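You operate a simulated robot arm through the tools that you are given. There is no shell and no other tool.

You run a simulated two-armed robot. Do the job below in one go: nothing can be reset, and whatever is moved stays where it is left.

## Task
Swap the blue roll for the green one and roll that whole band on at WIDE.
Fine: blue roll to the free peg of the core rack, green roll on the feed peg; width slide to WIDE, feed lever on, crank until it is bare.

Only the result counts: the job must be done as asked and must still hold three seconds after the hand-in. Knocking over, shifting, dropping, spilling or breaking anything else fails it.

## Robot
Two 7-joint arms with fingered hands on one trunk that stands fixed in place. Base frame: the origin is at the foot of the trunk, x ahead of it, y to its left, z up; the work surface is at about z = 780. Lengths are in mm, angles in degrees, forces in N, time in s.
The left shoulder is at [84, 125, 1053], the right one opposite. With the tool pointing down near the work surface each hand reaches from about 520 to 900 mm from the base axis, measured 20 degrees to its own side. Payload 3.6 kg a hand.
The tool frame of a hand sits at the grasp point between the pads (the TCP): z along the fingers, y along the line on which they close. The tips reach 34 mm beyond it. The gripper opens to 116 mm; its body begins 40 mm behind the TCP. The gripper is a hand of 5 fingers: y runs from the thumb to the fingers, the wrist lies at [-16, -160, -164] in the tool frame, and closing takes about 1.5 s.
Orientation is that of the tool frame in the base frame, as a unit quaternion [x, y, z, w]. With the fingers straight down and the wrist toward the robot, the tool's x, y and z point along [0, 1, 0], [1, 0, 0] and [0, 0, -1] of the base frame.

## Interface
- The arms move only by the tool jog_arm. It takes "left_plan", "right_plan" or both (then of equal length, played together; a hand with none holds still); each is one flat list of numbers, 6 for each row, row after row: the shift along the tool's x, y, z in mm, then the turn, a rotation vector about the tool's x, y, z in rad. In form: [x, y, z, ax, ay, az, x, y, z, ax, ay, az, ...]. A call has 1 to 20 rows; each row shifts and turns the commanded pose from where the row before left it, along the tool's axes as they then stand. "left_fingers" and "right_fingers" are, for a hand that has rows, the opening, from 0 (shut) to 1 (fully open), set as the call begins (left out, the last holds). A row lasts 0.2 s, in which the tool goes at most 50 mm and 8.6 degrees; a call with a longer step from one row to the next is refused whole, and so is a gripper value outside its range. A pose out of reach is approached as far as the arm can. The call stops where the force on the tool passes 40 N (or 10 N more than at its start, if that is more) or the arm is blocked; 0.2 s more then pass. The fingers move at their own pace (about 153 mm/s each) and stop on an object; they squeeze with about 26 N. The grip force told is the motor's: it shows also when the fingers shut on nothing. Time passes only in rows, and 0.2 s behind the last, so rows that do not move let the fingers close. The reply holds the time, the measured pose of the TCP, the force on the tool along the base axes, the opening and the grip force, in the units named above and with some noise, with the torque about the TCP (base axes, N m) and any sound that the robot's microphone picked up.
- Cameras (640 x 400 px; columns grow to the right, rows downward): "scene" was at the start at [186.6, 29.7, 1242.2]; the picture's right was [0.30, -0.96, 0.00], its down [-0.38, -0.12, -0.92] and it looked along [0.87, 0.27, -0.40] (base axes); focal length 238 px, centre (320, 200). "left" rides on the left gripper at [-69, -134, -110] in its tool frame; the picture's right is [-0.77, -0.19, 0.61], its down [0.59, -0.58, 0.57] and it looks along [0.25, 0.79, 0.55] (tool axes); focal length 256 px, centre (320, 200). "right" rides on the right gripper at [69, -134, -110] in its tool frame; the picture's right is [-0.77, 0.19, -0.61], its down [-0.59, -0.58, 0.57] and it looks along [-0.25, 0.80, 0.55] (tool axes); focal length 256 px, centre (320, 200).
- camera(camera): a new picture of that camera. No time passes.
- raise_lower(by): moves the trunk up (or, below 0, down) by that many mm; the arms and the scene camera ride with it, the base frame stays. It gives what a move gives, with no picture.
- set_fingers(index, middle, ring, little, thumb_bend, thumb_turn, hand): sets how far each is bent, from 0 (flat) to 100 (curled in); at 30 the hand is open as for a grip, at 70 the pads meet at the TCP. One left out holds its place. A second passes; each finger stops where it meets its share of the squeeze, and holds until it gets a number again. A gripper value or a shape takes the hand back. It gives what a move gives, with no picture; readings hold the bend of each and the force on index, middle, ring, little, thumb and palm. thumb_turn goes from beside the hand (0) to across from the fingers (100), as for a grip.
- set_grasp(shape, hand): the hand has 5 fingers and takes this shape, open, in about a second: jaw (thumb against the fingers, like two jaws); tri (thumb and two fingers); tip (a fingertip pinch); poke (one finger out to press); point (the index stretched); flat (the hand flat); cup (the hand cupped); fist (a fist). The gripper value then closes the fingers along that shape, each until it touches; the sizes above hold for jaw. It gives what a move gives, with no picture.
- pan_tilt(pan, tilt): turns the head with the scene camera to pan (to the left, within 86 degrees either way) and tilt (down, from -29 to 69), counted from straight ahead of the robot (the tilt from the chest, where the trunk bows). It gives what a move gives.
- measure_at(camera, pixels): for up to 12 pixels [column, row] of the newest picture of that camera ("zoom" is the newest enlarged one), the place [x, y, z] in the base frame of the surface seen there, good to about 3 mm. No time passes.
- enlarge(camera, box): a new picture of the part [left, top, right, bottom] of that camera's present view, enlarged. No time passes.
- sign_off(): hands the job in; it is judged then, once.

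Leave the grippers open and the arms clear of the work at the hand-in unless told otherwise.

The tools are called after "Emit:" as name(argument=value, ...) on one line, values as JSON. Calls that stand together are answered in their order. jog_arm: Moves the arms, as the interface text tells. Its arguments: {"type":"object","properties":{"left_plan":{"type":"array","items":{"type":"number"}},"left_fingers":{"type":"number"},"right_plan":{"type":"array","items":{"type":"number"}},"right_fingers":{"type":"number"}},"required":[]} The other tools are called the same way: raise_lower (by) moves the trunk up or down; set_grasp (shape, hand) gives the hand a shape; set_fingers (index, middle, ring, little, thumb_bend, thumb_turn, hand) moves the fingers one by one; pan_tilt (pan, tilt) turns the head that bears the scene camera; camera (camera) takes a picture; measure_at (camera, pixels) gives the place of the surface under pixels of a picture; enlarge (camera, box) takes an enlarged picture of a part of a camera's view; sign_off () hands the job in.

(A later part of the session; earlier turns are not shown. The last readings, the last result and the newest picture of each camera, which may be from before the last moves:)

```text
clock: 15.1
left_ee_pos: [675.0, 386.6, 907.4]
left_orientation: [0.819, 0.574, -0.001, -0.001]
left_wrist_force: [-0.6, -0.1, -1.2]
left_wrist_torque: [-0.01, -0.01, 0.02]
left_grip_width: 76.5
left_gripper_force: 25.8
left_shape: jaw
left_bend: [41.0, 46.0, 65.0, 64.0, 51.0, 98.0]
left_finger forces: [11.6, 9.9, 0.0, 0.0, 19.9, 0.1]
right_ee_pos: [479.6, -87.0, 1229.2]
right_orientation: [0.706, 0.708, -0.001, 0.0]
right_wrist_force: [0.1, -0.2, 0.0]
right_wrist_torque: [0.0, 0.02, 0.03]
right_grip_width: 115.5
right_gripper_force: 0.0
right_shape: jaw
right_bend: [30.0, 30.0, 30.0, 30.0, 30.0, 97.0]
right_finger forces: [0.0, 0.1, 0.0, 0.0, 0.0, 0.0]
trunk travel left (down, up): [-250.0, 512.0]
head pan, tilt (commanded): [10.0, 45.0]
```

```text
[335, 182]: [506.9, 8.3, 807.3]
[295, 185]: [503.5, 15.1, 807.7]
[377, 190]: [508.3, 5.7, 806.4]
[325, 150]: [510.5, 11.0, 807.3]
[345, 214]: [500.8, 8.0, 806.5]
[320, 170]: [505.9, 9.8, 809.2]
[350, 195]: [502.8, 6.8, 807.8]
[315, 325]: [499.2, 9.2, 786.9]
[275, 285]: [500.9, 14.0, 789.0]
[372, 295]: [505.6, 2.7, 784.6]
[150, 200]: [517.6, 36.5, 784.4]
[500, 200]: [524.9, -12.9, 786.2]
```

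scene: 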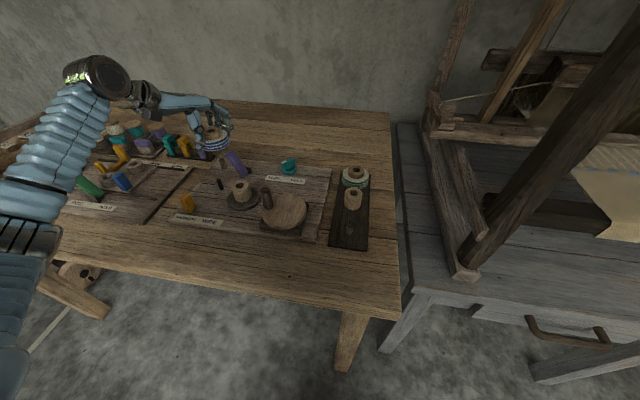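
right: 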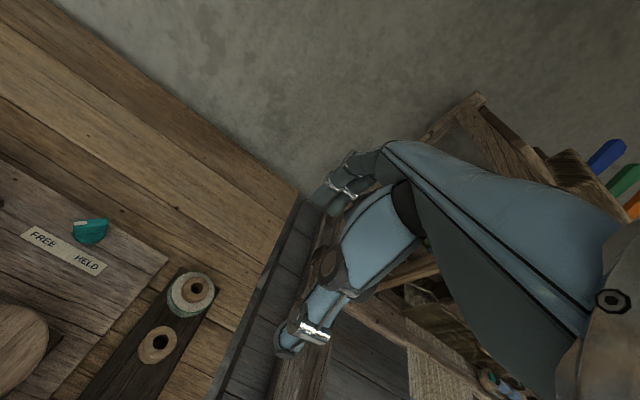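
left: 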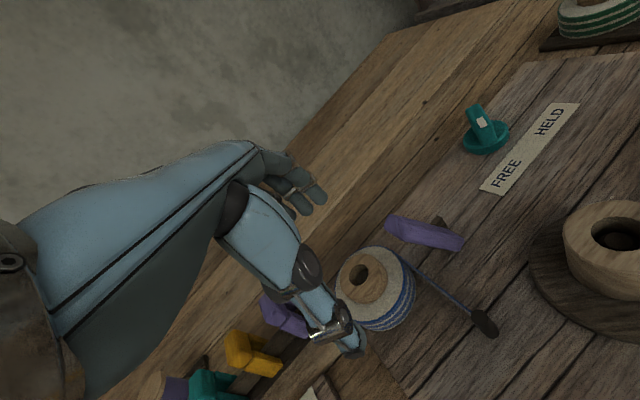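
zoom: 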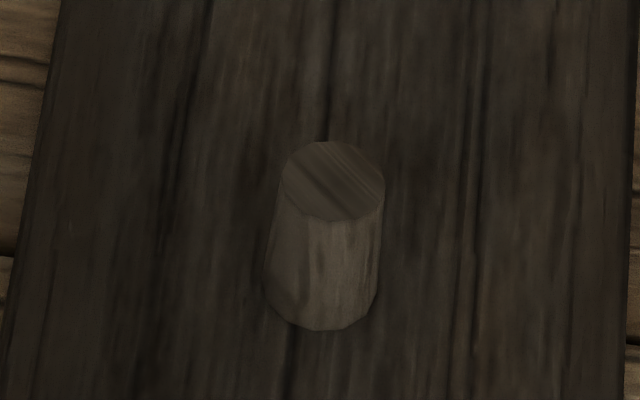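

Free peg axis ≈ (505.4, 9.0), top z ≈ 807, rack base ≈ 786. I'll raise the roll, carry it to about (600,150,970), and turn the hand 70° further clockwise there so the fingers will not near the bare core when releasing.

Emit:
jog_arm(left_plan=[0, 0, -20.8, 0, 0, 0, 0, 0, -20.8, 0, 0, 0, 0, 0, -20.8, 0, 0, 0, -35.4, 1.4, 0, 0, 0, 0, -35.4, 1.4, 0, 0, 0, 0, -35.4, 1.4, 0, 0, 0, 0, -35.4, 1.4, 0, 0, 0, 0, -35.4, 1.4, 0, 0, 0, 0, -35.4, 1.4, 0, 0, 0, 0, -35.7, 1.5, 0, 0, 0, 0, 0, 0, 0, 0, 0, 0.1358, 0, 0, 0, 0, 0, 0.1358, 0, 0, 0, 0, 0, 0.1358, 0, 0, 0, 0, 0, 0.1358, 0, 0, 0, 0, 0, 0.1358, 0, 0, 0, 0, 0, 0.1358, 0, 0, 0, 0, 0, 0.1358, 0, 0, 0, 0, 0, 0.1358, 0, 0, 0, 0, 0, 0.1358])

Emit:
camera(camera="scene")

```text
clock: 19.1
left_ee_pos: [600.6, 149.3, 966.7]
left_orientation: [1.0, -0.001, 0.0, 0.0]
left_wrist_force: [-0.5, 0.2, -0.2]
left_wrist_torque: [0.01, 0.0, 0.03]
left_grip_width: 76.0
left_gripper_force: 26.4
left_shape: jaw
left_bend: [41.0, 46.0, 65.0, 64.0, 51.0, 98.0]
left_finger forces: [11.4, 9.8, 0.1, 0.1, 19.7, 0.0]
right_ee_pos: [478.6, -87.7, 1230.2]
right_orientation: [0.707, 0.707, -0.001, -0.001]
right_wrist_force: [0.1, -0.1, -0.1]
right_wrist_torque: [0.06, 0.02, -0.06]
right_grip_width: 115.8
right_gripper_force: 0.0
right_shape: jaw
right_bend: [30.0, 30.0, 30.0, 30.0, 30.0, 97.0]
right_finger forces: [0.1, 0.0, 0.0, 0.1, 0.0, 0.0]
trunk travel left (down, up): [-250.0, 512.0]
head pan, tilt (commanded): [10.0, 45.0]
```

```text
taken
```

scene: 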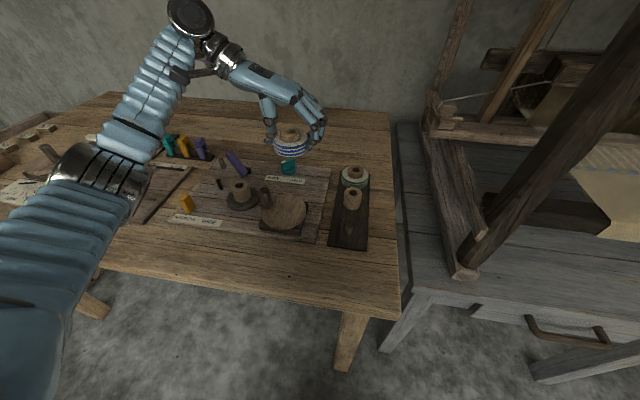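

The roll is steady and hand yaw is −90° now. Moving on to above the free peg: TCP (505.4, 9, 900).

Emit:
jog_arm(left_plan=[-15.8, 23.4, 11.2, 0, 0, 0, -15.8, 23.4, 11.2, 0, 0, 0, -15.8, 23.4, 11.2, 0, 0, 0, -15.8, 23.4, 11.2, 0, 0, 0, -15.8, 23.4, 11.2, 0, 0, 0, -15.8, 23.4, 11.2, 0, 0, 0, 0, 0, 0, 0, 0, 0])

Emit:
camera(camera="scene")

Emit:
enlarge(camera="scene", box=[290, 150, 410, 250])

Emit:
camera(camera="left")

```text
clock: 20.6
left_ee_pos: [504.5, 8.6, 901.3]
left_orientation: [1.0, 0.0, -0.001, 0.0]
left_wrist_force: [0.0, -0.1, -1.2]
left_wrist_torque: [-0.03, 0.01, -0.02]
left_grip_width: 76.3
left_gripper_force: 25.9
left_shape: jaw
left_bend: [41.0, 46.0, 65.0, 64.0, 51.0, 98.0]
left_finger forces: [11.4, 9.8, 0.0, 0.0, 19.6, 0.0]
right_ee_pos: [478.5, -86.4, 1230.4]
right_orientation: [0.706, 0.708, -0.001, 0.0]
right_wrist_force: [1.0, 0.6, 0.1]
right_wrist_torque: [-0.02, 0.0, 0.01]
right_grip_width: 115.8
right_gripper_force: 0.1
right_shape: jaw
right_bend: [30.0, 30.0, 30.0, 30.0, 30.0, 97.0]
right_finger forces: [0.0, 0.0, 0.1, 0.1, 0.1, 0.1]
trunk travel left (down, up): [-250.0, 512.0]
head pan, tilt (commanded): [10.0, 45.0]
```

```text
taken
```

scene: 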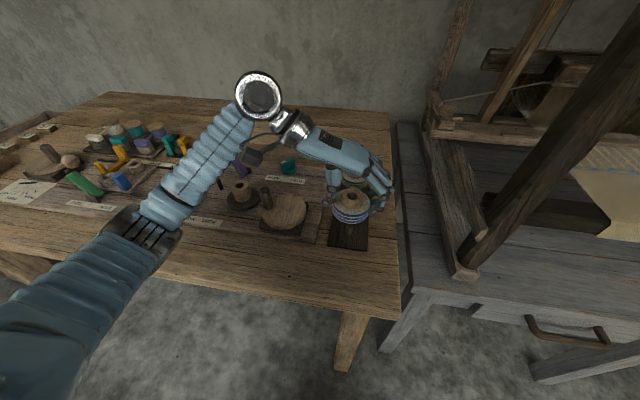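

```text
4.00 times, centred on (350, 200) of scene
```

zoom: 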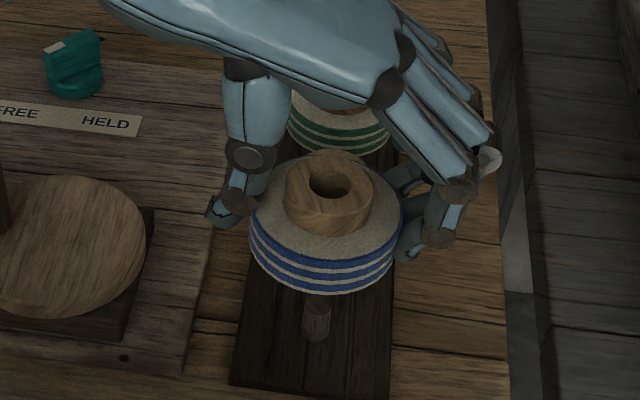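

```text
taken
```

left: 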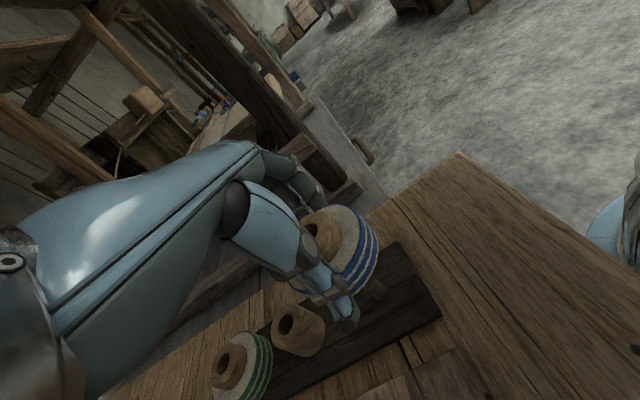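

The roll is over the free peg. I'll measure its core and the peg in this zoom to align the axes.

Emit:
measure_at(camera="zoom", pixels=[[325, 153], [295, 180], [365, 182], [318, 210], [345, 207], [300, 205], [362, 200], [252, 230], [401, 220], [325, 290], [317, 310], [330, 190]])

Emit:
enlarge(camera="scene", box=[325, 180, 385, 240])

```text
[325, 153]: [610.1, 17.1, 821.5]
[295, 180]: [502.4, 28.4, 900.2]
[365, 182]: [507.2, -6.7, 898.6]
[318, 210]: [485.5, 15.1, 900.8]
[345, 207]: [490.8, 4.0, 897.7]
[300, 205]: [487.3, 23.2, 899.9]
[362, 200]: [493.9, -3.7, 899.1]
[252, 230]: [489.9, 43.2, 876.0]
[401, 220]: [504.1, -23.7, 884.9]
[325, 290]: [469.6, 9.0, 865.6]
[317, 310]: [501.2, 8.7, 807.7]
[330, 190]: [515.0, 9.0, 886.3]
```

```text
6.67 times, centred on (355, 210) of scene
```

zoom: 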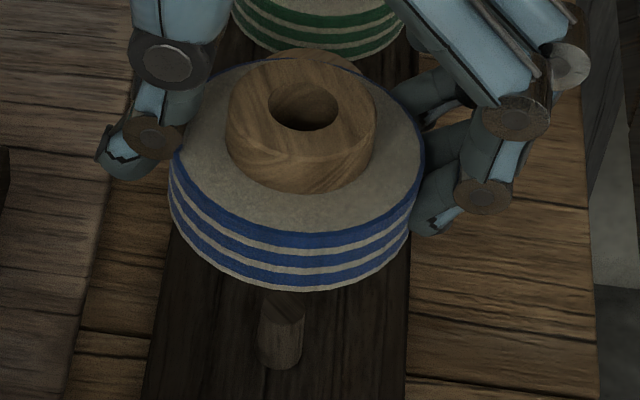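

I'll average eight points symmetric around the hole on the core's top face (hole centre ≈ (303,107) in the zoom).

Emit:
measure_at(camera="zoom", pixels=[[248, 107], [358, 107], [303, 70], [303, 144], [264, 81], [342, 81], [264, 133], [342, 133], [282, 312], [282, 306], [275, 306], [290, 306]])

```text
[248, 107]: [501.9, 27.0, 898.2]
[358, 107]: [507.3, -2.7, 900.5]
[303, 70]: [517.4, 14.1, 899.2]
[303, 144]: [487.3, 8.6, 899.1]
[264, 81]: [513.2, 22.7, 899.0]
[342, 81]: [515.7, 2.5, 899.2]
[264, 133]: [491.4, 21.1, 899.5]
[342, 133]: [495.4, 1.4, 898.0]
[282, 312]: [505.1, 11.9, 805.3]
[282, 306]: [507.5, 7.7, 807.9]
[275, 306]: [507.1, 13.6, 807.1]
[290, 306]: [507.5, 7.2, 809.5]
```

Roll axis ≈ (503.7, 11.8), peg ≈ (505.9, 9.5): shift +2.2 in x and −2.3 in y, and lower 48 mm to just above the peg.

Emit:
jog_arm(left_plan=[2.2, 2.3, 8, 0, 0, 0, 0, 0, 10, 0, 0, 0, 0, 0, 10, 0, 0, 0, 0, 0, 10, 0, 0, 0, 0, 0, 10, 0, 0, 0, 0, 0, 0, 0, 0, 0])

Emit:
enlarge(camera="scene", box=[325, 185, 385, 245])

```text
clock: 22.1
left_ee_pos: [508.2, 7.3, 853.0]
left_orientation: [1.0, 0.0, 0.0, 0.0]
left_wrist_force: [-0.4, 0.1, -1.0]
left_wrist_torque: [-0.02, 0.02, 0.01]
left_grip_width: 76.3
left_gripper_force: 26.1
left_shape: jaw
left_bend: [41.0, 46.0, 65.0, 64.0, 51.0, 98.0]
left_finger forces: [11.5, 9.6, 0.1, 0.0, 19.5, 0.1]
right_ee_pos: [478.0, -86.3, 1229.5]
right_orientation: [0.707, 0.707, 0.0, 0.0]
right_wrist_force: [-0.8, 0.1, 0.0]
right_wrist_torque: [-0.04, -0.04, 0.02]
right_grip_width: 115.9
right_gripper_force: 0.1
right_shape: jaw
right_bend: [30.0, 30.0, 30.0, 30.0, 30.0, 97.0]
right_finger forces: [0.0, 0.0, 0.0, 0.0, 0.0, 0.0]
trunk travel left (down, up): [-250.0, 512.0]
head pan, tilt (commanded): [10.0, 45.0]
```

```text
6.67 times, centred on (355, 215) of scene
```

zoom: 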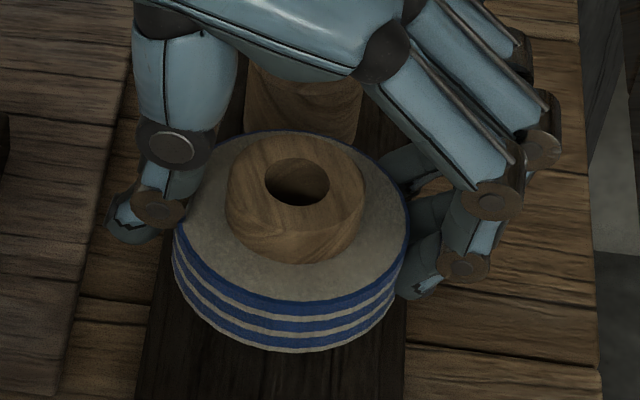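

Checking the axis again at this height: eight points around the hole centred (297,184).

Emit:
measure_at(camera="zoom", pixels=[[245, 184], [349, 184], [297, 148], [297, 220], [260, 158], [334, 158], [260, 210], [334, 210], [297, 198], [290, 190], [305, 190]])

```text
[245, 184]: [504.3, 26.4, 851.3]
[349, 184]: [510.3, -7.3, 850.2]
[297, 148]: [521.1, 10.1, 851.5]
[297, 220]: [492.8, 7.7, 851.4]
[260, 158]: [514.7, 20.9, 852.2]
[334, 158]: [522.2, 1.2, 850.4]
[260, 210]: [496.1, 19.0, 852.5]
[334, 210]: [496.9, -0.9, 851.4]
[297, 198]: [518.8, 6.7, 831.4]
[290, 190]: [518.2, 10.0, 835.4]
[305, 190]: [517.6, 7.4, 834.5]
```

Axis now (507.3, 9.6), about 1 mm past the peg in x. I'll shift −1 mm and lower 14 mm slowly, watching the force.

Emit:
jog_arm(left_plan=[-1, 0, 3, 0, 0, 0, 0, 0, 3, 0, 0, 0, 0, 0, 3, 0, 0, 0, 0, 0, 3, 0, 0, 0, 0, 0, 2, 0, 0, 0])

Emit:
enlarge(camera="scene", box=[325, 185, 385, 245])

```text
clock: 23.2
left_ee_pos: [506.6, 6.7, 839.2]
left_orientation: [1.0, 0.0, 0.0, 0.0]
left_wrist_force: [-0.4, -0.6, -1.1]
left_wrist_torque: [-0.03, 0.03, -0.02]
left_grip_width: 76.3
left_gripper_force: 26.2
left_shape: jaw
left_bend: [41.0, 46.0, 65.0, 64.0, 51.0, 98.0]
left_finger forces: [11.6, 9.7, 0.0, 0.0, 19.3, 0.0]
right_ee_pos: [477.9, -86.6, 1229.7]
right_orientation: [0.707, 0.708, 0.0, 0.0]
right_wrist_force: [-0.3, 0.1, -0.8]
right_wrist_torque: [0.01, -0.02, -0.03]
right_grip_width: 116.0
right_gripper_force: 0.1
right_shape: jaw
right_bend: [30.0, 30.0, 30.0, 30.0, 30.0, 97.0]
right_finger forces: [0.1, 0.1, 0.1, 0.0, 0.0, 0.0]
trunk travel left (down, up): [-250.0, 512.0]
head pan, tilt (commanded): [10.0, 45.0]
```

```text
6.67 times, centred on (355, 215) of scene
```

zoom: 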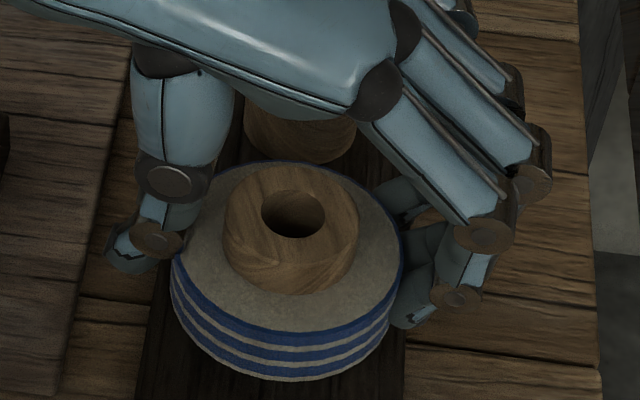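

No contact force, so the core should be over the peg. Lowering 13 mm more, slowly.

Emit:
jog_arm(left_plan=[0, 0, 3, 0, 0, 0, 0, 0, 3, 0, 0, 0, 0, 0, 3, 0, 0, 0, 0, 0, 2, 0, 0, 0, 0, 0, 2, 0, 0, 0])

Emit:
enlarge(camera="scene", box=[325, 185, 385, 245])

```text
clock: 24.4
left_ee_pos: [507.4, 5.1, 825.9]
left_orientation: [1.0, 0.0, 0.0, 0.0]
left_wrist_force: [-0.3, 0.0, -0.1]
left_wrist_torque: [-0.02, 0.02, 0.05]
left_grip_width: 76.2
left_gripper_force: 26.4
left_shape: jaw
left_bend: [41.0, 46.0, 65.0, 64.0, 51.0, 98.0]
left_finger forces: [11.5, 9.7, 0.1, 0.1, 19.3, 0.0]
right_ee_pos: [478.4, -87.4, 1230.6]
right_orientation: [0.706, 0.708, 0.0, -0.001]
right_wrist_force: [-0.1, 0.7, 0.0]
right_wrist_torque: [-0.02, 0.0, -0.02]
right_grip_width: 116.0
right_gripper_force: 0.1
right_shape: jaw
right_bend: [30.0, 30.0, 30.0, 30.0, 30.0, 97.0]
right_finger forces: [0.0, 0.1, 0.0, 0.0, 0.0, 0.1]
trunk travel left (down, up): [-250.0, 512.0]
head pan, tilt (commanded): [10.0, 45.0]
```

```text
6.67 times, centred on (355, 215) of scene
```

zoom: 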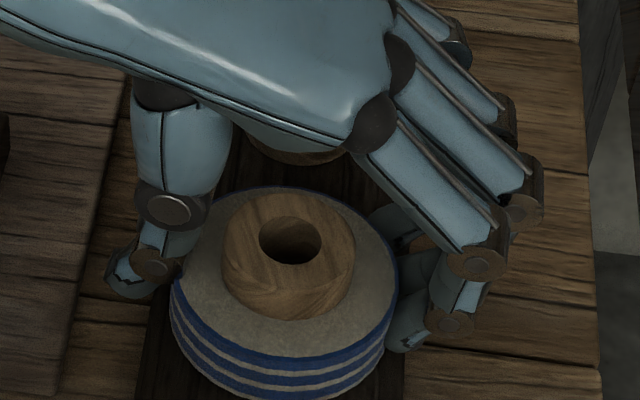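

I'll read the core's top height to know how far it still is from seated (expected ≈ 823).

Emit:
measure_at(camera="zoom", pixels=[[240, 240], [340, 240], [290, 205], [290, 278], [255, 215], [325, 215], [255, 265], [325, 265], [280, 260], [300, 260], [185, 380], [290, 395]])

```text
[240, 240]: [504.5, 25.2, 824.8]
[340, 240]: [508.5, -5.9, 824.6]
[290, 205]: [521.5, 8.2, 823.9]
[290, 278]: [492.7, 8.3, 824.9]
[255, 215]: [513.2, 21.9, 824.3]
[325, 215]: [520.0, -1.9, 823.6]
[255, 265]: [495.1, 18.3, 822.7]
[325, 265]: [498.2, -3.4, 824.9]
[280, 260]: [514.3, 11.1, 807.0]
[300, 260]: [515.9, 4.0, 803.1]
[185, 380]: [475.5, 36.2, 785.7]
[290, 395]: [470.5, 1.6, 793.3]
```

Core top is at 824; the neighbours sit at about 822. Lower 2 mm more, then open partway (to ~0.85) to release.

Emit:
jog_arm(left_plan=[0, 0, 1, 0, 0, 0, 0, 0, 1, 0, 0, 0, 0, 0, 0, 0, 0, 0])

Emit:
jog_arm(left_plan=[0, 0, 0, 0, 0, 0, 0, 0, 0, 0, 0, 0, 0, 0, 0, 0, 0, 0, 0, 0, 0, 0, 0, 0, 0, 0, 0, 0, 0, 0, 0, 0, 0, 0, 0, 0], left_fingers=0.9)

Emit:
enlarge(camera="scene", box=[315, 175, 395, 245])

```text
clock: 25.2
left_ee_pos: [507.4, 4.7, 825.0]
left_orientation: [1.0, 0.0, -0.001, -0.001]
left_wrist_force: [0.0, 0.0, 0.0]
left_wrist_torque: [-0.03, 0.0, 0.02]
left_grip_width: 76.3
left_gripper_force: 25.6
left_shape: jaw
left_bend: [41.0, 46.0, 65.0, 64.0, 51.0, 98.0]
left_finger forces: [11.5, 9.7, 0.0, 0.0, 19.3, 0.1]
right_ee_pos: [478.3, -86.1, 1230.0]
right_orientation: [0.707, 0.708, 0.0, 0.0]
right_wrist_force: [0.3, -1.2, 0.2]
right_wrist_torque: [0.01, 0.0, 0.01]
right_grip_width: 115.9
right_gripper_force: 0.0
right_shape: jaw
right_bend: [30.0, 30.0, 30.0, 30.0, 30.0, 97.0]
right_finger forces: [0.1, 0.0, 0.1, 0.0, 0.0, 0.0]
trunk travel left (down, up): [-250.0, 512.0]
head pan, tilt (commanded): [10.0, 45.0]
```

```text
clock: 26.6
left_ee_pos: [506.8, 4.8, 823.5]
left_orientation: [1.0, 0.001, 0.0, 0.0]
left_wrist_force: [-0.1, 0.1, 0.3]
left_wrist_torque: [-0.01, 0.0, 0.01]
left_grip_width: 104.3
left_gripper_force: 0.0
left_shape: jaw
left_bend: [32.0, 32.0, 38.0, 30.0, 0.0, 98.0]
left_finger forces: [0.1, 0.0, 0.0, 0.0, 0.0, 0.0]
right_ee_pos: [477.8, -86.9, 1230.7]
right_orientation: [0.706, 0.708, 0.001, -0.001]
right_wrist_force: [0.2, 0.9, 0.0]
right_wrist_torque: [0.01, -0.01, 0.02]
right_grip_width: 115.8
right_gripper_force: 0.0
right_shape: jaw
right_bend: [30.0, 30.0, 30.0, 30.0, 30.0, 97.0]
right_finger forces: [0.0, 0.0, 0.0, 0.1, 0.1, 0.0]
trunk travel left (down, up): [-250.0, 512.0]
head pan, tilt (commanded): [10.0, 45.0]
```

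```text
5.71 times, centred on (355, 210) of scene
```

zoom: 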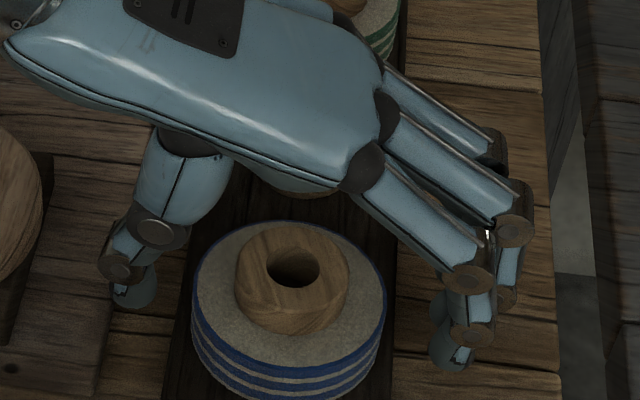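

The roll is released and sits on the peg. Lifting the hand straight up, slowly at first.

Emit:
jog_arm(left_plan=[0, 0, -6, 0, 0, 0, 0, 0, -6, 0, 0, 0, 0, 0, -10, 0, 0, 0, 0, 0, -15, 0, 0, 0, 0, 0, -20, 0, 0, 0, 0, 0, -25, 0, 0, 0, 0, 0, -25, 0, 0, 0])

Emit:
enlarge(camera="scene", box=[315, 150, 395, 250])

```text
clock: 28.2
left_ee_pos: [507.0, 6.5, 932.5]
left_orientation: [1.0, 0.001, 0.001, 0.0]
left_wrist_force: [0.5, 0.6, -0.4]
left_wrist_torque: [-0.02, -0.01, 0.0]
left_grip_width: 104.2
left_gripper_force: 0.0
left_shape: jaw
left_bend: [32.0, 32.0, 38.0, 30.0, 0.0, 98.0]
left_finger forces: [0.0, 0.1, 0.0, 0.0, 0.0, 0.1]
right_ee_pos: [479.0, -86.4, 1230.9]
right_orientation: [0.706, 0.708, 0.0, 0.001]
right_wrist_force: [0.4, 0.1, -0.3]
right_wrist_torque: [-0.03, 0.0, -0.02]
right_grip_width: 116.1
right_gripper_force: 0.0
right_shape: jaw
right_bend: [30.0, 30.0, 30.0, 30.0, 30.0, 97.0]
right_finger forces: [0.0, 0.0, 0.1, 0.0, 0.0, 0.0]
trunk travel left (down, up): [-250.0, 512.0]
head pan, tilt (commanded): [10.0, 45.0]
```

```text
4.00 times, centred on (355, 200) of scene
```

zoom: 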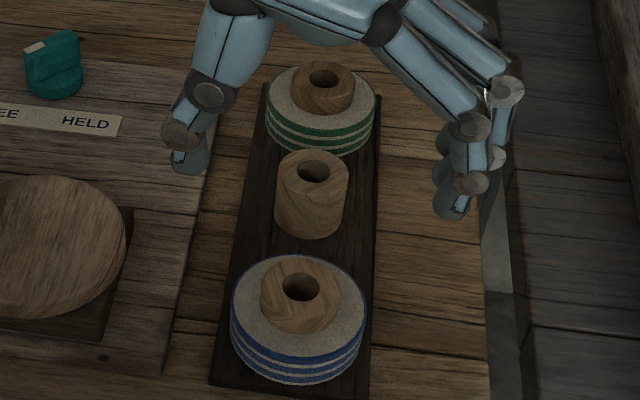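

Blue sits on the rack peg. Now I measure the green roll with a tight zoom at about (348,167).

Emit:
enlarge(camera="scene", box=[328, 160, 372, 195])

```text
11.43 times, centred on (350, 178) of scene
```

zoom: 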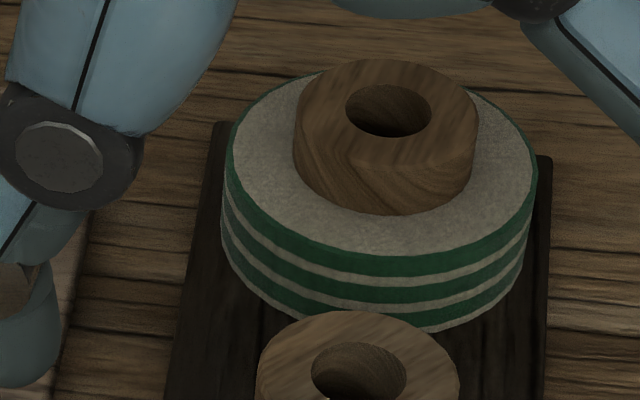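

Green core hole centre (388,111). Measuring eight symmetric points on its top face and some on the band.

Emit:
measure_at(camera="zoom", pixels=[[321, 111], [455, 111], [388, 71], [388, 151], [341, 83], [435, 83], [341, 139], [435, 139], [270, 150], [510, 150], [380, 240], [250, 230]])

```text
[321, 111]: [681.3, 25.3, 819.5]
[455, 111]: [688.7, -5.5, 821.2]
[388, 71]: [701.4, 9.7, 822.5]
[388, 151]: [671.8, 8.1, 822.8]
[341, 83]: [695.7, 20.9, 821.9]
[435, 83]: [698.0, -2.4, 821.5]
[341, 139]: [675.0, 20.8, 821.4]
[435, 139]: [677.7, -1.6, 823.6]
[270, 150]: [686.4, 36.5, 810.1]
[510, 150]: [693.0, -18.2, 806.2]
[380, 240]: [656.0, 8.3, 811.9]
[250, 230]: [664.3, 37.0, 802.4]
```

Green roll axis ≈ (686.2, 9.4), top z ≈ 822. Opening fully and moving the hand over it at the same −90° yaw, staying at z ≈ 932.

Emit:
jog_arm(left_plan=[29.9, -0.1, 0, 0, 0, 0, 29.9, -0.1, 0, 0, 0, 0, 29.9, -0.1, 0, 0, 0, 0, 29.9, -0.1, 0, 0, 0, 0, 29.9, -0.1, 0, 0, 0, 0, 29.9, -0.1, 0, 0, 0, 0, 0, 0, 0, 0, 0, 0, 0, 0, 0, 0, 0, 0], left_fingers=1)

Emit:
camera(camera="scene")

Emit:
enlarge(camera="scene", box=[290, 110, 410, 210])

```text
clock: 30.1
left_ee_pos: [693.6, 5.8, 929.2]
left_orientation: [1.0, 0.0, -0.003, 0.0]
left_wrist_force: [-0.6, -0.7, 1.5]
left_wrist_torque: [0.01, -0.04, 0.0]
left_grip_width: 115.7
left_gripper_force: 0.0
left_shape: jaw
left_bend: [30.0, 30.0, 30.0, 30.0, 30.0, 97.0]
left_finger forces: [0.1, 0.1, 0.0, 0.0, 0.0, 0.0]
right_ee_pos: [484.5, -87.3, 1229.3]
right_orientation: [0.706, 0.708, -0.002, -0.001]
right_wrist_force: [-0.5, -0.9, -0.1]
right_wrist_torque: [0.03, -0.04, 0.0]
right_grip_width: 115.7
right_gripper_force: 0.1
right_shape: jaw
right_bend: [30.0, 30.0, 30.0, 30.0, 30.0, 97.0]
right_finger forces: [0.0, 0.1, 0.0, 0.0, 0.0, 0.0]
trunk travel left (down, up): [-250.0, 512.0]
head pan, tilt (commanded): [10.0, 45.0]
```

```text
taken
```

scene: 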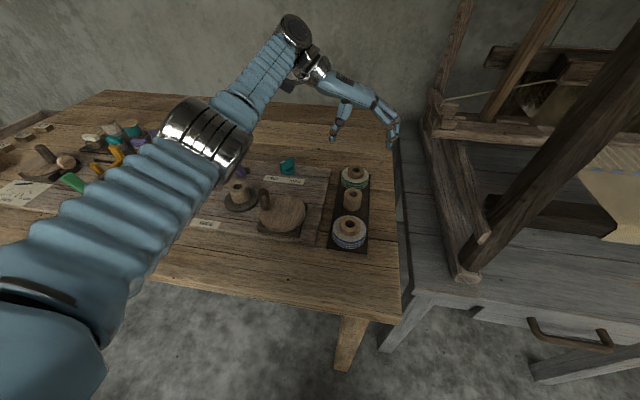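

```text
4.00 times, centred on (350, 160) of scene
```

zoom: 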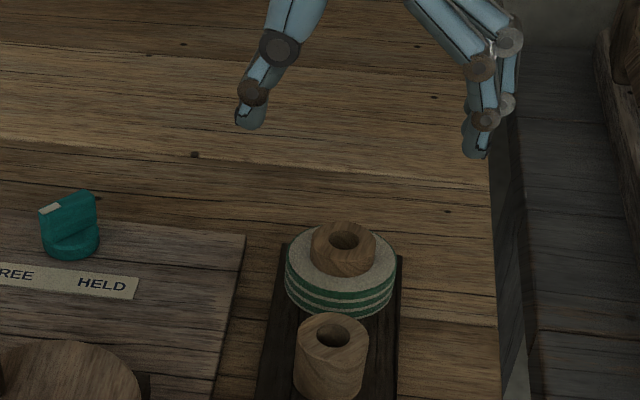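

Both hands read ~6 mm further forward than commanded, so the trunk sways a little. I'll let it settle with still rows and re-read.

Emit:
jog_arm(left_plan=[0, 0, 0, 0, 0, 0, 0, 0, 0, 0, 0, 0, 0, 0, 0, 0, 0, 0])

```text
clock: 30.7
left_ee_pos: [694.9, 18.5, 922.9]
left_orientation: [0.999, 0.02, -0.027, -0.002]
left_wrist_force: [0.5, 1.0, -1.5]
left_wrist_torque: [-0.1, 0.01, 0.01]
left_grip_width: 115.9
left_gripper_force: 0.0
left_shape: jaw
left_bend: [30.0, 30.0, 30.0, 30.0, 30.0, 97.0]
left_finger forces: [0.0, 0.0, 0.0, 0.1, 0.0, 0.1]
right_ee_pos: [467.5, -82.0, 1235.3]
right_orientation: [0.7, 0.714, 0.01, 0.002]
right_wrist_force: [-0.5, 0.1, 0.2]
right_wrist_torque: [-0.03, -0.07, -0.03]
right_grip_width: 116.0
right_gripper_force: 0.1
right_shape: jaw
right_bend: [30.0, 30.0, 30.0, 30.0, 30.0, 97.0]
right_finger forces: [0.1, 0.0, 0.0, 0.0, 0.0, 0.1]
trunk travel left (down, up): [-250.0, 512.0]
head pan, tilt (commanded): [10.0, 45.0]
stopped in row 3 (left hand): the arm was blocked; the commanded pose is now the measured one
```

Something is off: the pose drifted and the arm reports being blocked; the right hand shifted too. Let me look around before any more moves.

Emit:
camera(camera="scene")

Emit:
camera(camera="right")

Emit:
camera(camera="left")

```text
taken
```

scene: 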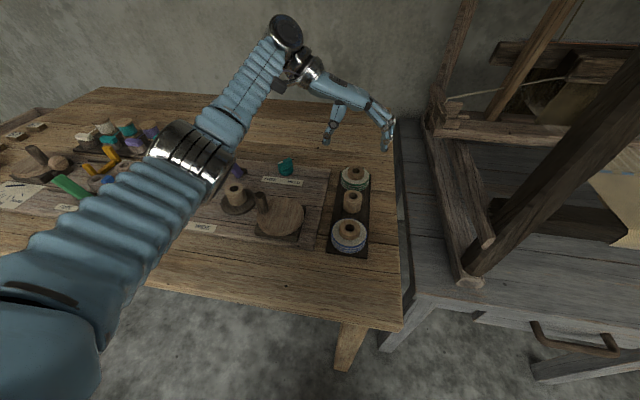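

```text
taken
```

right: 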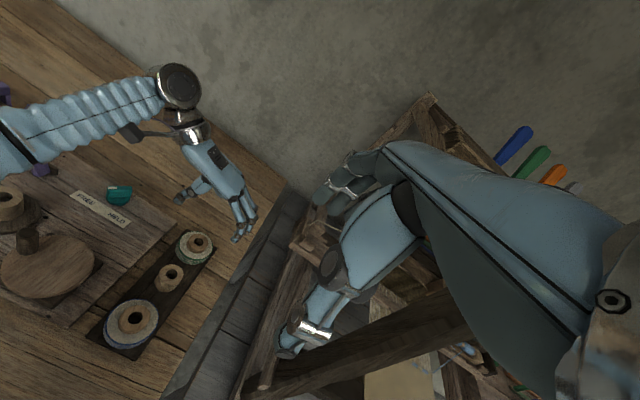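

```text
taken
```

left: 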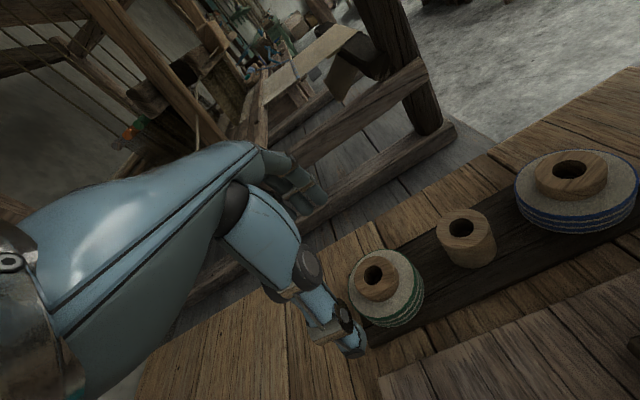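

The hand is not touching anything visible. The whole trunk seems to be swaying (right hand moved too). I'll wait a little with still rows and read again.

Emit:
jog_arm(left_plan=[0, 0, 0, 0, 0, 0])

Emit:
measure_at(camera="scene", pixels=[[190, 155], [160, 155], [215, 185], [60, 300], [130, 230], [230, 110], [285, 35], [30, 340]])

```text
clock: 31.0
left_ee_pos: [685.1, 46.0, 903.1]
left_orientation: [0.994, 0.069, -0.08, -0.004]
left_wrist_force: [0.9, 0.5, -0.7]
left_wrist_torque: [-0.1, 0.02, -0.01]
left_grip_width: 115.8
left_gripper_force: 0.1
left_shape: jaw
left_bend: [30.0, 30.0, 30.0, 30.0, 30.0, 97.0]
left_finger forces: [0.1, 0.0, 0.0, 0.1, 0.1, 0.0]
right_ee_pos: [435.1, -68.8, 1247.6]
right_orientation: [0.682, 0.73, 0.041, 0.006]
right_wrist_force: [-1.3, 1.0, -0.2]
right_wrist_torque: [-0.02, -0.06, -0.08]
right_grip_width: 115.9
right_gripper_force: 0.1
right_shape: jaw
right_bend: [30.0, 30.0, 30.0, 30.0, 30.0, 97.0]
right_finger forces: [0.0, 0.1, 0.0, 0.0, 0.0, 0.1]
trunk travel left (down, up): [-250.0, 512.0]
head pan, tilt (commanded): [10.0, 45.0]
stopped in row 1 (left hand): the arm was blocked; the commanded pose is now the measured one
```

```text
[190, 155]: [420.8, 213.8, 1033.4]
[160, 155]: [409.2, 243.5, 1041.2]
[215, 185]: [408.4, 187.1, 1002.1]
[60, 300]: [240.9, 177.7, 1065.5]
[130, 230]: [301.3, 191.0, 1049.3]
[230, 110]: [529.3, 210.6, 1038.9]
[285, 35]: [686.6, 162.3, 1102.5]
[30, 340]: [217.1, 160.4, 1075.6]
```

Both hands keep drifting (right hand to x=435) although nothing is commanded. I'll look at pictures (no time passes) to find out what is moving.

Emit:
camera(camera="scene")

Emit:
camera(camera="right")

Emit:
camera(camera="left")

```text
taken
```

scene: 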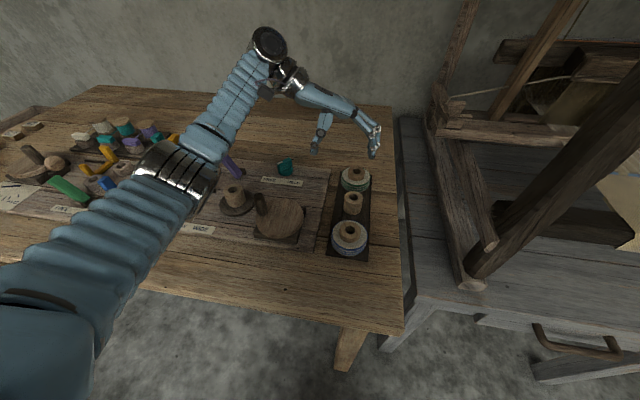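

```text
taken
```

right: 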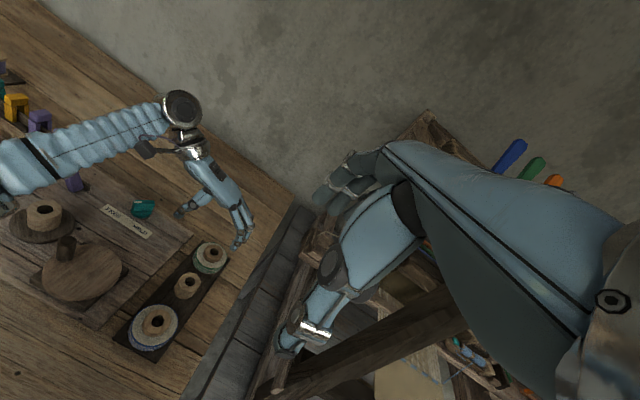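

```text
taken
```

left: 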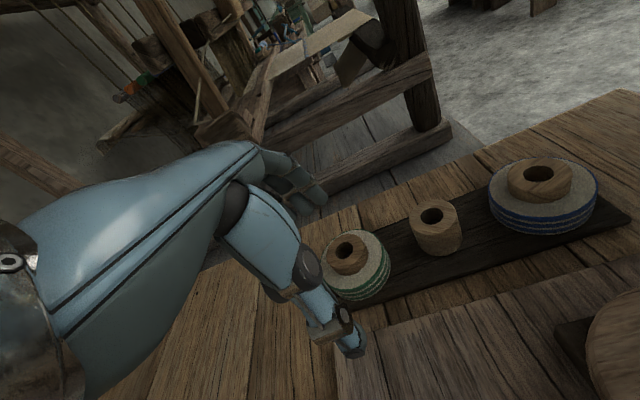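

The chest leans back slightly and the left forearm is twisting by itself — probably a wrist joint limit at this outstretched −90° yaw. I'll retreat toward the earlier good place: back, left and up.

Emit:
jog_arm(left_plan=[-15, -20, -25, 0, 0, 0, -15, -20, -25, 0, 0, 0])

Emit:
camera(camera="scene")

```text
clock: 31.3
left_ee_pos: [661.0, 76.8, 904.2]
left_orientation: [0.987, 0.107, -0.124, -0.001]
left_wrist_force: [-0.3, -0.9, -0.5]
left_wrist_torque: [-0.03, -0.01, 0.03]
left_grip_width: 116.1
left_gripper_force: 0.0
left_shape: jaw
left_bend: [30.0, 30.0, 30.0, 30.0, 30.0, 97.0]
left_finger forces: [0.1, 0.0, 0.0, 0.0, 0.0, 0.0]
right_ee_pos: [386.9, -63.3, 1255.2]
right_orientation: [0.669, 0.741, 0.059, 0.014]
right_wrist_force: [0.1, 2.1, -0.7]
right_wrist_torque: [-0.09, -0.04, -0.05]
right_grip_width: 115.8
right_gripper_force: 0.1
right_shape: jaw
right_bend: [30.0, 30.0, 30.0, 30.0, 30.0, 97.0]
right_finger forces: [0.1, 0.1, 0.0, 0.0, 0.1, 0.0]
trunk travel left (down, up): [-250.0, 512.0]
head pan, tilt (commanded): [10.0, 45.0]
stopped in row 1 (left hand): the arm was blocked; the commanded pose is now the measured one
```

```text
taken
```

scene: 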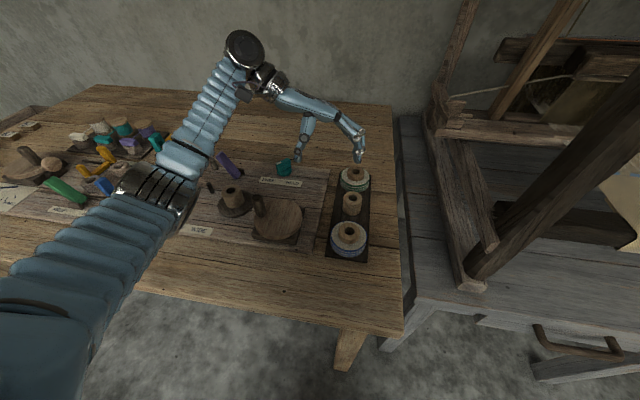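

The right hand keeps retracting too, so the torso is moving with it. I'll command the left hand straight up and see whether it responds.

Emit:
jog_arm(left_plan=[0, 0, -30, 0, 0, 0, 0, 0, -30, 0, 0, 0])

Emit:
camera(camera="scene")

Emit:
camera(camera="right")

```text
clock: 31.7
left_ee_pos: [630.0, 89.0, 922.2]
left_orientation: [0.98, 0.136, -0.145, 0.001]
left_wrist_force: [0.2, -0.2, 0.7]
left_wrist_torque: [-0.05, 0.01, 0.01]
left_grip_width: 115.9
left_gripper_force: 0.0
left_shape: jaw
left_bend: [30.0, 30.0, 30.0, 30.0, 30.0, 97.0]
left_finger forces: [0.1, 0.1, 0.1, 0.1, 0.1, 0.0]
right_ee_pos: [323.4, -55.6, 1263.7]
right_orientation: [0.654, 0.751, 0.083, 0.024]
right_wrist_force: [1.2, 0.6, 0.0]
right_wrist_torque: [-0.08, 0.04, 0.0]
right_grip_width: 115.8
right_gripper_force: 0.0
right_shape: jaw
right_bend: [30.0, 30.0, 30.0, 30.0, 30.0, 97.0]
right_finger forces: [0.0, 0.0, 0.0, 0.1, 0.0, 0.0]
trunk travel left (down, up): [-250.0, 512.0]
head pan, tilt (commanded): [10.0, 45.0]
stopped in row 1 (left hand): the arm was blocked; the commanded pose is now the measured one
```

```text
taken
```

scene: 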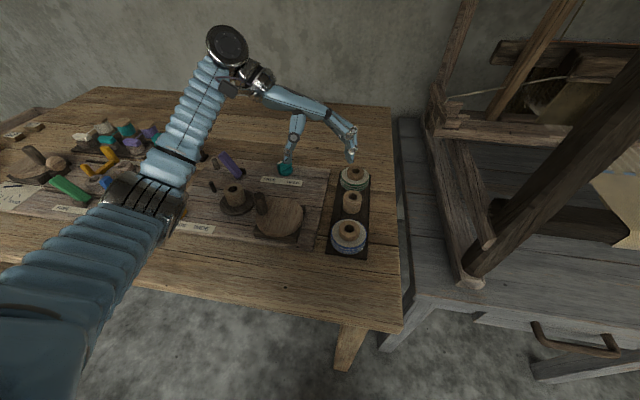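

```text
taken
```

right: 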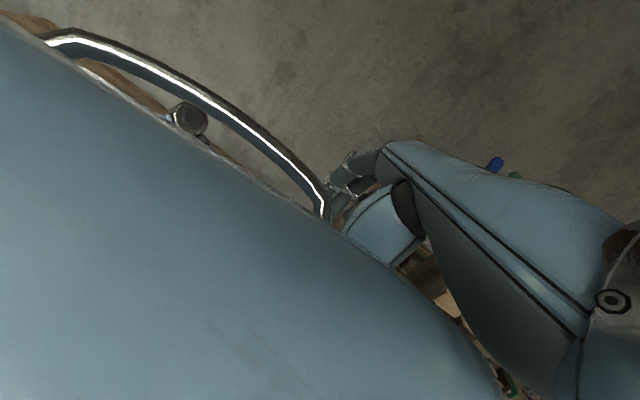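

The right hand is being drawn back toward the head by itself (x=323). I'll command the right hand forward explicitly while the left one goes up.

Emit:
jog_arm(right_plan=[-5, 30, 0, 0, 0, 0, -5, 30, 0, 0, 0, 0, -5, 30, 0, 0, 0, 0])

Emit:
camera(camera="scene")

Emit:
camera(camera="right")

```text
clock: 32.0
left_ee_pos: [580.3, 85.5, 950.7]
left_orientation: [0.987, 0.123, -0.101, 0.001]
left_wrist_force: [1.5, 0.0, -1.8]
left_wrist_torque: [-0.08, 0.08, -0.05]
left_grip_width: 116.0
left_gripper_force: 0.1
left_shape: jaw
left_bend: [30.0, 30.0, 30.0, 30.0, 30.0, 97.0]
left_finger forces: [0.1, 0.0, 0.0, 0.0, 0.0, 0.0]
right_ee_pos: [276.9, -63.2, 1278.4]
right_orientation: [0.66, 0.743, 0.099, 0.05]
right_wrist_force: [-4.7, 2.2, 3.0]
right_wrist_torque: [-0.1, -0.22, -0.02]
right_grip_width: 115.6
right_gripper_force: 0.0
right_shape: jaw
right_bend: [30.0, 30.0, 30.0, 30.0, 30.0, 97.0]
right_finger forces: [0.1, 0.0, 0.1, 0.1, 0.0, 0.0]
trunk travel left (down, up): [-250.0, 512.0]
head pan, tilt (commanded): [10.0, 45.0]
stopped in row 1 (left hand): the arm was blocked; the commanded pose is now the measured one
```

```text
taken
```

scene: 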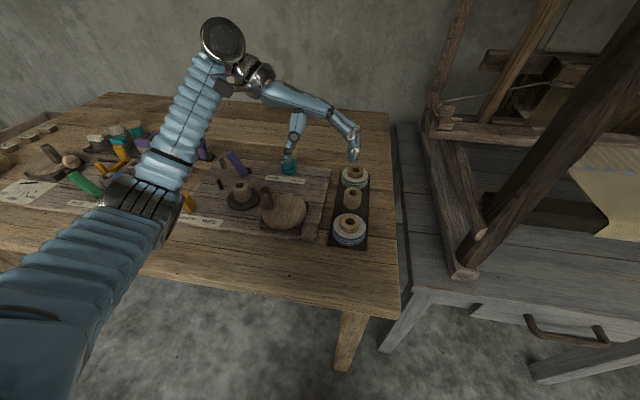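

```text
taken
```

right: 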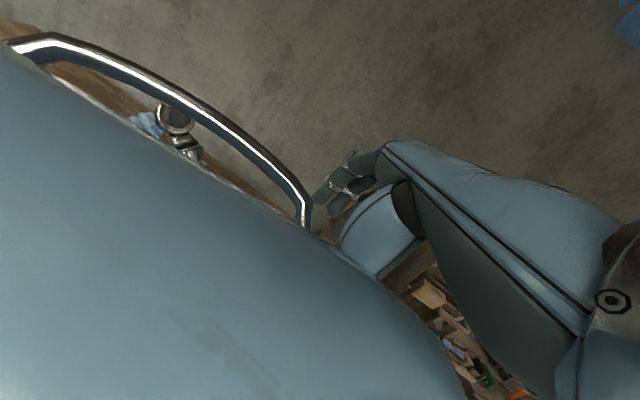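

The head view is steady but both hands are being pulled back toward the body. I'll give both arms still rows so their targets become where they are, and see whether it calms.

Emit:
jog_arm(left_plan=[0, 0, 0, 0, 0, 0], right_plan=[0, 0, 0, 0, 0, 0])

Emit:
camera(camera="scene")

```text
clock: 32.4
left_ee_pos: [608.3, 82.5, 939.6]
left_orientation: [0.986, 0.123, -0.116, 0.001]
left_wrist_force: [-0.5, -1.2, -0.4]
left_wrist_torque: [0.09, -0.07, 0.02]
left_grip_width: 116.2
left_gripper_force: 0.0
left_shape: jaw
left_bend: [30.0, 30.0, 30.0, 30.0, 30.0, 97.0]
left_finger forces: [0.0, 0.1, 0.0, 0.1, 0.1, 0.1]
right_ee_pos: [314.7, -67.3, 1272.1]
right_orientation: [0.667, 0.739, 0.086, 0.039]
right_wrist_force: [-2.7, -0.6, 1.5]
right_wrist_torque: [0.0, -0.15, -0.02]
right_grip_width: 115.8
right_gripper_force: 0.0
right_shape: jaw
right_bend: [30.0, 30.0, 30.0, 30.0, 30.0, 97.0]
right_finger forces: [0.1, 0.0, 0.0, 0.0, 0.1, 0.1]
trunk travel left (down, up): [-250.0, 512.0]
head pan, tilt (commanded): [10.0, 45.0]
```

```text
taken
```

scene: 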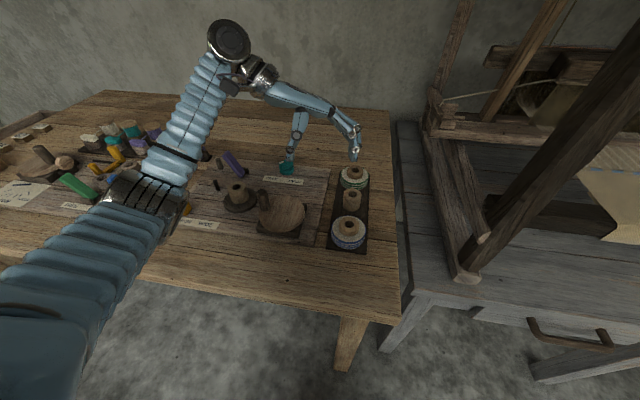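

It responded without a block and both hands moved forward again. I'll compare the reported hand pose with what the scene camera measures, to understand what moves.

Emit:
measure_at(camera="scene", pixels=[[290, 162], [355, 152], [228, 38], [150, 195], [300, 90], [350, 220], [281, 213], [352, 173]])

Emit:
jog_arm(left_plan=[0, 0, 0, 0, 0, 0], right_plan=[0, 0, 0, 0, 0, 0])

```text
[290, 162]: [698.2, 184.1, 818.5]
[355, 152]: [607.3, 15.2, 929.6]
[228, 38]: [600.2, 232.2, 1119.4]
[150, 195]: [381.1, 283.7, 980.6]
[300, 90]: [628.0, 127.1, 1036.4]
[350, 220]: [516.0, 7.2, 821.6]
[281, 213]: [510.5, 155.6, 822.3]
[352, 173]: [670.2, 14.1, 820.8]
```

```text
clock: 32.8
left_ee_pos: [597.6, 83.3, 944.8]
left_orientation: [0.986, 0.123, -0.111, 0.001]
left_wrist_force: [0.4, -0.7, 0.1]
left_wrist_torque: [0.03, 0.06, -0.08]
left_grip_width: 116.0
left_gripper_force: 0.1
left_shape: jaw
left_bend: [30.0, 30.0, 30.0, 30.0, 30.0, 97.0]
left_finger forces: [0.0, 0.0, 0.0, 0.0, 0.0, 0.0]
right_ee_pos: [301.4, -68.2, 1273.9]
right_orientation: [0.666, 0.739, 0.087, 0.046]
right_wrist_force: [0.5, -0.3, 0.5]
right_wrist_torque: [-0.01, 0.04, 0.03]
right_grip_width: 115.8
right_gripper_force: 0.0
right_shape: jaw
right_bend: [30.0, 30.0, 30.0, 30.0, 30.0, 97.0]
right_finger forces: [0.0, 0.0, 0.0, 0.0, 0.1, 0.0]
trunk travel left (down, up): [-250.0, 512.0]
head pan, tilt (commanded): [10.0, 45.0]
```

The swing is dying out (right 277→315→301, left 580→608→598): an elastic sway of the body. I'll wait for it to settle fully.

Emit:
jog_arm(left_plan=[0, 0, 0, 0, 0, 0, 0, 0, 0, 0, 0, 0, 0, 0, 0, 0, 0, 0], right_plan=[0, 0, 0, 0, 0, 0, 0, 0, 0, 0, 0, 0, 0, 0, 0, 0, 0, 0])

Emit:
camera(camera="right")

Emit:
camera(camera="left")

```text
clock: 33.6
left_ee_pos: [598.3, 85.0, 942.3]
left_orientation: [0.986, 0.124, -0.112, 0.001]
left_wrist_force: [-0.1, -0.1, 0.5]
left_wrist_torque: [-0.01, 0.0, 0.04]
left_grip_width: 115.9
left_gripper_force: 0.0
left_shape: jaw
left_bend: [30.0, 30.0, 30.0, 30.0, 30.0, 97.0]
left_finger forces: [0.1, 0.0, 0.0, 0.0, 0.0, 0.0]
right_ee_pos: [302.3, -63.7, 1272.2]
right_orientation: [0.663, 0.742, 0.087, 0.043]
right_wrist_force: [0.4, 0.4, 0.0]
right_wrist_torque: [0.0, -0.04, 0.0]
right_grip_width: 116.0
right_gripper_force: 0.2
right_shape: jaw
right_bend: [30.0, 30.0, 30.0, 30.0, 30.0, 97.0]
right_finger forces: [0.0, 0.0, 0.0, 0.1, 0.0, 0.0]
trunk travel left (down, up): [-250.0, 512.0]
head pan, tilt (commanded): [10.0, 45.0]
```

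```text
taken
```

right: 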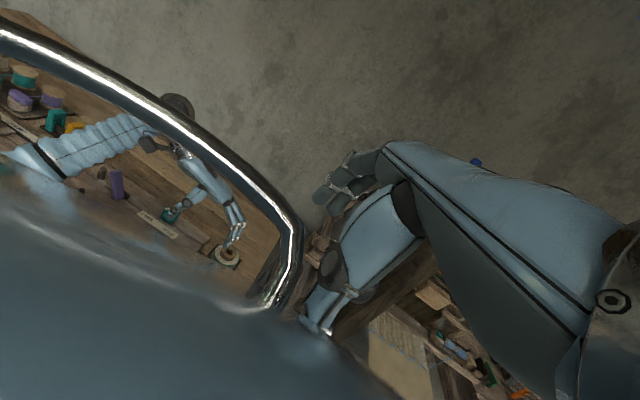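

```text
taken
```

left: 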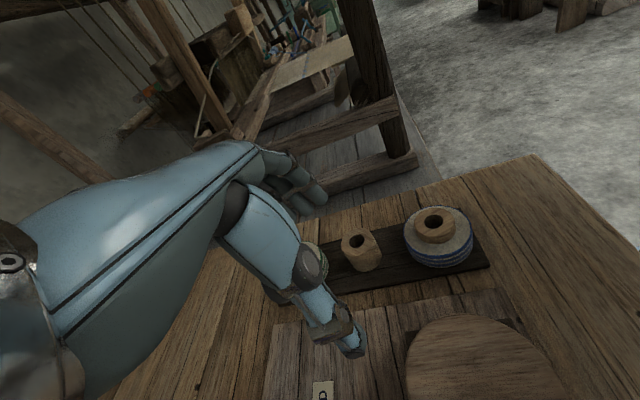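

All calm now. The right hand hangs close to the head; I'll bring it gently forward, straighten it, and set it at about (440,-110,1230).

Emit:
jog_arm(right_plan=[0, 15, 0, 0, 0, 0, 0, 15, 0, 0, 0, 0, 0, 15, 0, 0, 0, 0, 0, 15, 0, 0, 0, 0, 0, 0, 0, 0.061, -0.021, 0.037, 0, 0, 0, 0.061, -0.021, 0.037, 0, 0, 0, 0.061, -0.021, 0.037, -8, 11, 8, 0, 0, 0, -8, 11, 8, 0, 0, 0, -8, 11, 8, 0, 0, 0, -8, 11, 8, 0, 0, 0, -8, 11, 8, 0, 0, 0, -8, 11, 8, 0, 0, 0, -5, 12, 5, 0, 0, 0, 0, 0, 0, 0, 0, 0])

Emit:
camera(camera="scene")

Emit:
camera(camera="right")

```text
clock: 36.8
left_ee_pos: [601.2, 84.2, 940.7]
left_orientation: [0.986, 0.124, -0.112, 0.001]
left_wrist_force: [0.0, -1.0, 0.6]
left_wrist_torque: [-0.02, 0.02, 0.01]
left_grip_width: 115.9
left_gripper_force: 0.0
left_shape: jaw
left_bend: [30.0, 30.0, 30.0, 30.0, 30.0, 97.0]
left_finger forces: [0.0, 0.1, 0.0, 0.1, 0.0, 0.0]
right_ee_pos: [442.4, -112.9, 1229.6]
right_orientation: [0.709, 0.706, -0.002, 0.001]
right_wrist_force: [0.9, -0.5, 0.2]
right_wrist_torque: [0.02, 0.03, 0.05]
right_grip_width: 115.7
right_gripper_force: 0.1
right_shape: jaw
right_bend: [30.0, 30.0, 30.0, 30.0, 30.0, 97.0]
right_finger forces: [0.1, 0.0, 0.0, 0.1, 0.1, 0.0]
trunk travel left (down, up): [-250.0, 512.0]
head pan, tilt (commanded): [10.0, 45.0]
```

```text
taken
```

scene: 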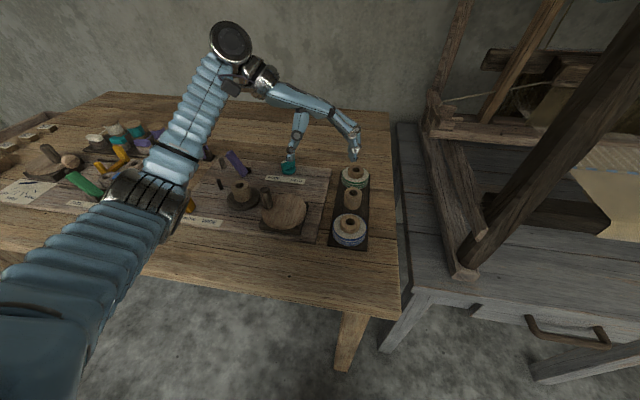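

```text
taken
```

right: 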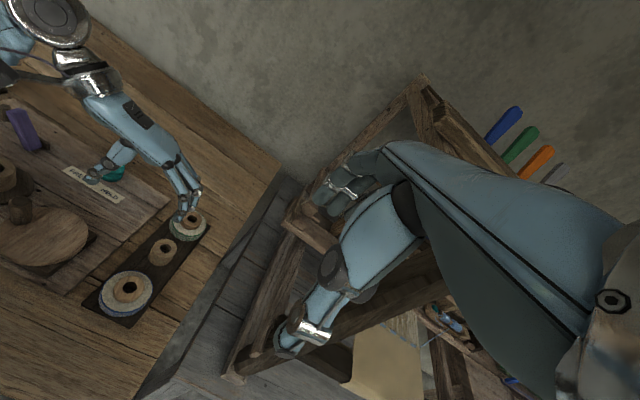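

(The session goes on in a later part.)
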